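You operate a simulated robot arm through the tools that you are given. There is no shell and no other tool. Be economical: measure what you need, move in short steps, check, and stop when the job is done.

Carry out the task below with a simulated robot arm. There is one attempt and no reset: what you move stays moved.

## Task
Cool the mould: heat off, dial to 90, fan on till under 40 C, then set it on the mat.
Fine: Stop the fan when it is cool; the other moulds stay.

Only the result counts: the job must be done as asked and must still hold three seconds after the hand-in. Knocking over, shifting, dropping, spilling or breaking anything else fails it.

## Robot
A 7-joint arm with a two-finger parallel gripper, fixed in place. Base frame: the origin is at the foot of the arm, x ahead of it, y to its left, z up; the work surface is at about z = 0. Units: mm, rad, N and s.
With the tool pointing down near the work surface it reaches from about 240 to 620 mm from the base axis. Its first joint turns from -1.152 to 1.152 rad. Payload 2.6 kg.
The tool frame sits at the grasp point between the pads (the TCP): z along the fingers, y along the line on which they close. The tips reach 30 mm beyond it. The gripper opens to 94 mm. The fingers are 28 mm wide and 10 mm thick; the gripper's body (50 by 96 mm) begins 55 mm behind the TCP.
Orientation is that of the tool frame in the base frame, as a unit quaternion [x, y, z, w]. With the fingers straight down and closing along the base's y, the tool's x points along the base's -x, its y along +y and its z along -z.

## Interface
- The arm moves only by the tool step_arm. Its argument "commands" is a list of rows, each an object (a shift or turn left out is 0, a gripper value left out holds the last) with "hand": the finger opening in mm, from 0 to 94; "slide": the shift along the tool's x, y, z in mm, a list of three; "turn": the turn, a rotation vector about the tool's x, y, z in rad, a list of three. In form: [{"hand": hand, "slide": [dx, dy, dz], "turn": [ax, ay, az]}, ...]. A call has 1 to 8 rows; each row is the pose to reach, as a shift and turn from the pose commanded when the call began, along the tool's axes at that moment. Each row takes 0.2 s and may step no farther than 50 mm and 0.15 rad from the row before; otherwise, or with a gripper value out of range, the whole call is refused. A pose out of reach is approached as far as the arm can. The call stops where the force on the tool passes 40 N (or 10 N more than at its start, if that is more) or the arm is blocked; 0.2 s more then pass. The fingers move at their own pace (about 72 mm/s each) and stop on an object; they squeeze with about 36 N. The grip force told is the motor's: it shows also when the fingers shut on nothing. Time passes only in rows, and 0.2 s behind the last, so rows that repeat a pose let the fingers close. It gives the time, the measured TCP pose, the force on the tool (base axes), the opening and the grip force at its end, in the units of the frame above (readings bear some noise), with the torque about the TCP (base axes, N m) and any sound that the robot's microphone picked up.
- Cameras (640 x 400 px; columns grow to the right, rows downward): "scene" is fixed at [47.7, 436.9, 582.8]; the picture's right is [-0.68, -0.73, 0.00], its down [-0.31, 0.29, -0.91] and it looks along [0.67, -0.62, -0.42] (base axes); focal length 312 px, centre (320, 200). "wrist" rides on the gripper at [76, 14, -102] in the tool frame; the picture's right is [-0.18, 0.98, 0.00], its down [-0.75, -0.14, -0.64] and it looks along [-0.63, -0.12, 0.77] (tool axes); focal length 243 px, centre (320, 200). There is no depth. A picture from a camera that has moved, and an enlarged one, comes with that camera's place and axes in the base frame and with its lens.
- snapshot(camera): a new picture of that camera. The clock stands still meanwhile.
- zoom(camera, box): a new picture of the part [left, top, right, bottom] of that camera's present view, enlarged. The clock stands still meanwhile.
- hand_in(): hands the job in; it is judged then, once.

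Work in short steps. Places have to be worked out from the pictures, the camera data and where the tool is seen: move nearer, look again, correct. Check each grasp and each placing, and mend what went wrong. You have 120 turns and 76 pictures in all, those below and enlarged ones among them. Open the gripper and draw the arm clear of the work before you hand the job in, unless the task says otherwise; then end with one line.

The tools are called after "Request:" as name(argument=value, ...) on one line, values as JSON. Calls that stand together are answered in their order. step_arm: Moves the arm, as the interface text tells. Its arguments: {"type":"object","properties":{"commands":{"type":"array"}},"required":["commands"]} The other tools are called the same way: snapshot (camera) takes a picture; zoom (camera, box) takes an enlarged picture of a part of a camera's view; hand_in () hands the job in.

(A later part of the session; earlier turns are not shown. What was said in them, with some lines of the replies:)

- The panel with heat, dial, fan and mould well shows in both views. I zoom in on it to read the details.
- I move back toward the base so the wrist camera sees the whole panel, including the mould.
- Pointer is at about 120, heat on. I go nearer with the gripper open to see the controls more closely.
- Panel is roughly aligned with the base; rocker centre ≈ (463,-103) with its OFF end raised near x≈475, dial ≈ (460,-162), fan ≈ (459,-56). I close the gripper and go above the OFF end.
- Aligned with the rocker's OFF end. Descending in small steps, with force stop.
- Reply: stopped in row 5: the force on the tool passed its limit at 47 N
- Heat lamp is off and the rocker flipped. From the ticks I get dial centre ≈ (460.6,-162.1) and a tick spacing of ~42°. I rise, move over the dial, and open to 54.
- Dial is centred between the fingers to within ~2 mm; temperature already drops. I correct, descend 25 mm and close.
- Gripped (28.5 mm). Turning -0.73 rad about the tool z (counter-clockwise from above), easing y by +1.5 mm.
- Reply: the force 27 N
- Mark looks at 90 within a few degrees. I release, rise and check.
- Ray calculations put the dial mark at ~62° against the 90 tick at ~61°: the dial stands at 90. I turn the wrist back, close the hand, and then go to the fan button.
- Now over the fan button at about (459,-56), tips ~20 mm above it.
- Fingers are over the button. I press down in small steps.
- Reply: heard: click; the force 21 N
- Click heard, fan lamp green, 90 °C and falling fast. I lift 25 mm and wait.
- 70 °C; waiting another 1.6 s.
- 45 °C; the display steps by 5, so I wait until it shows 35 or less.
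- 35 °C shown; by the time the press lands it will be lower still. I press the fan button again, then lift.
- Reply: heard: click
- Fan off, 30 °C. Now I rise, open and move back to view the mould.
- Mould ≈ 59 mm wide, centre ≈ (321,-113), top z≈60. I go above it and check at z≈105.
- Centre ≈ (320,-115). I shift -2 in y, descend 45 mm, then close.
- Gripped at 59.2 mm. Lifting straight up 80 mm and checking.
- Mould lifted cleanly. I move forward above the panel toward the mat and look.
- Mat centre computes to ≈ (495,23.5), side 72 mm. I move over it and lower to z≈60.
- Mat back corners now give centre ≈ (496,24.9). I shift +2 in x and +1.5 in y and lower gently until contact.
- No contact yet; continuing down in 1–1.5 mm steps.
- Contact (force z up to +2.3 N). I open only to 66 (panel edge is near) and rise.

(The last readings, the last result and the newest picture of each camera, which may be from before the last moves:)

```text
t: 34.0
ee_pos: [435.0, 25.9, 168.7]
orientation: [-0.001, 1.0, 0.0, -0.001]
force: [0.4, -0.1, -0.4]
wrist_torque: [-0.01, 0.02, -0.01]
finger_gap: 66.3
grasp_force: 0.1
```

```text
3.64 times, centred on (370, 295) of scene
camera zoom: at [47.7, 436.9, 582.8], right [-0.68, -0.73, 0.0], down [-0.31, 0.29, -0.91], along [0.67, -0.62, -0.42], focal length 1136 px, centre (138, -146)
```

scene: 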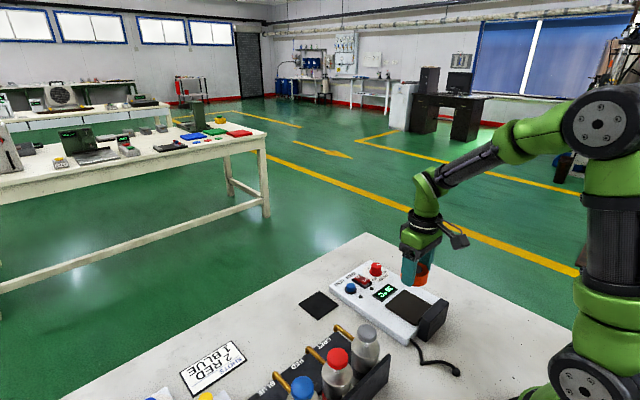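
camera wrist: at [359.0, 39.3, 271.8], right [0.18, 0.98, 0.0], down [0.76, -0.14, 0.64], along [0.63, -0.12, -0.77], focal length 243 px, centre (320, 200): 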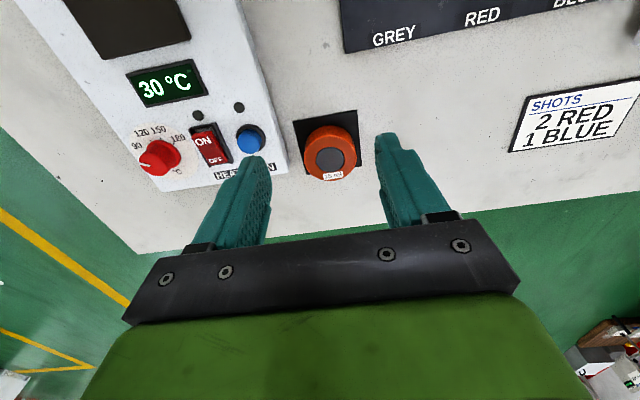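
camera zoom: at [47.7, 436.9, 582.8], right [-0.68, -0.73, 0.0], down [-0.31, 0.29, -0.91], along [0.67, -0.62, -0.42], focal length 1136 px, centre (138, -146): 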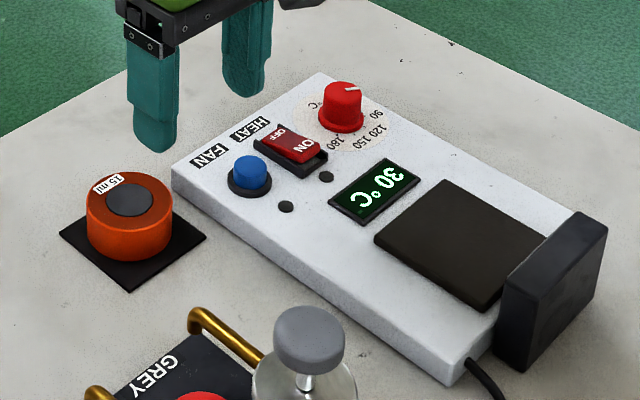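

Mould sits centred on the mat. I draw the arm further up and look once more at the dial and the whole scene.

Request:
step_arm(commands=[{"hand": 80, "slide": [20, -20, -45]}, {"slide": [40, -60, -90]}, {"slide": [60, -100, -120]}, {"slide": [80, -130, -130]}, {"slide": [80, -130, -130]}])

Request:
snapshot(camera="wrist")

Request:
snapshot(camera="scene")

Request:
zoom(camera="wrist", box=[250, 70, 430, 190])

```text
refused: row 1 steps farther than a row can; nothing moved
```

```text
32 pictures are left
camera wrist: at [359.0, 39.3, 271.8], right [0.18, 0.98, 0.0], down [0.76, -0.14, 0.64], along [0.63, -0.12, -0.77], focal length 243 px, centre (320, 200)
```

wrist: 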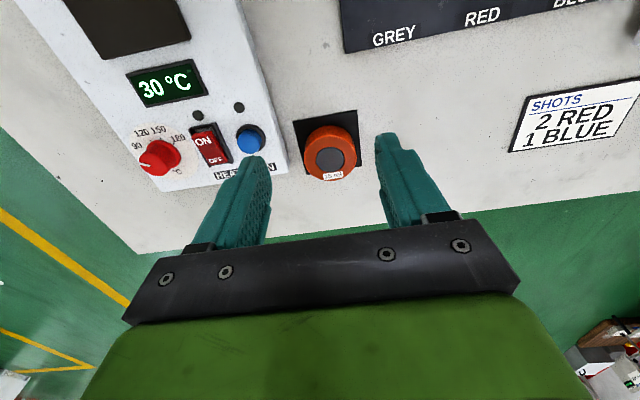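

```text
31 pictures are left
```

scene: 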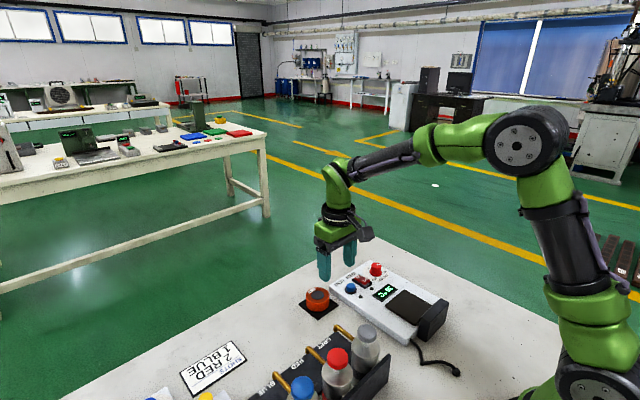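

```text
3.33 times, centred on (340, 130) of wrist
camera zoom: at [359.0, 39.3, 271.8], right [0.18, 0.98, 0.0], down [0.76, -0.14, 0.64], along [0.63, -0.12, -0.77], focal length 809 px, centre (253, 433)
```

zoom: 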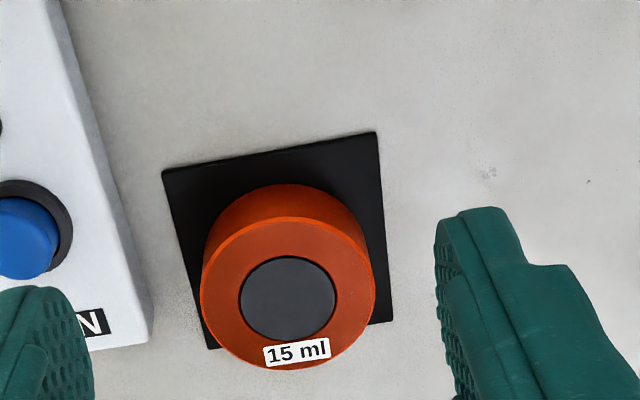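

The mould stands well within the mat (top centre ≈ (498,26)). The retreat was refused for step size, so I retry with shorter steps.

Request:
step_arm(commands=[{"slide": [10, -10, -40]}, {"slide": [20, -40, -75]}, {"slide": [35, -75, -100]}, {"slide": [60, -110, -120]}, {"slide": [80, -130, -130]}, {"slide": [80, -130, -130]}])

Request:
zoom(camera="wrist", box=[220, 0, 460, 170])

```text
t: 35.4
ee_pos: [355.6, -105.0, 297.5]
orientation: [-0.001, 1.0, 0.0, -0.001]
force: [-0.4, 0.3, -0.3]
wrist_torque: [-0.01, 0.02, -0.01]
finger_gap: 66.1
grasp_force: 0.2
```

```text
2.35 times, centred on (340, 85) of wrist
camera zoom: at [278.6, -91.5, 400.8], right [0.18, 0.98, 0.0], down [0.76, -0.14, 0.64], along [0.63, -0.12, -0.77], focal length 571 px, centre (273, 471)
```

zoom: 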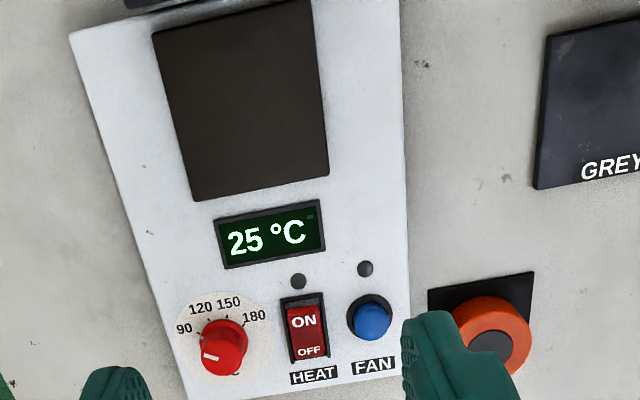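

Request:
zoom(camera="wrist", box=[275, 115, 335, 165])

```text
8.00 times, centred on (305, 140) of wrist
camera zoom: at [278.6, -91.5, 400.8], right [0.18, 0.98, 0.0], down [0.76, -0.14, 0.64], along [0.63, -0.12, -0.77], focal length 1941 px, centre (440, 680)
```

zoom: 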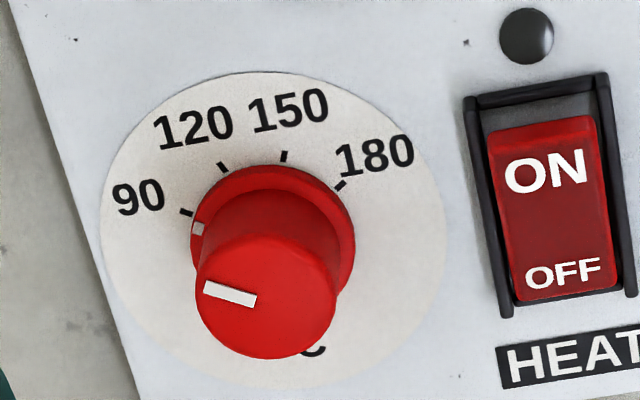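

The same ray calculation at the initial 120 setting gave the same ~1° offset, so the dial is on 90. Heat is off, fan is off, the display shows 25 °C, the mould is on the mat and the arm is clear, so I hand in.

Request:
hand_in()

```text
The job is handed in.
```

I turned the heat off, set the dial to 90, ran the fan until the display read 35 °C and then switched it off; the mould now stands on the mat, with 25 °C on the display at my last look.
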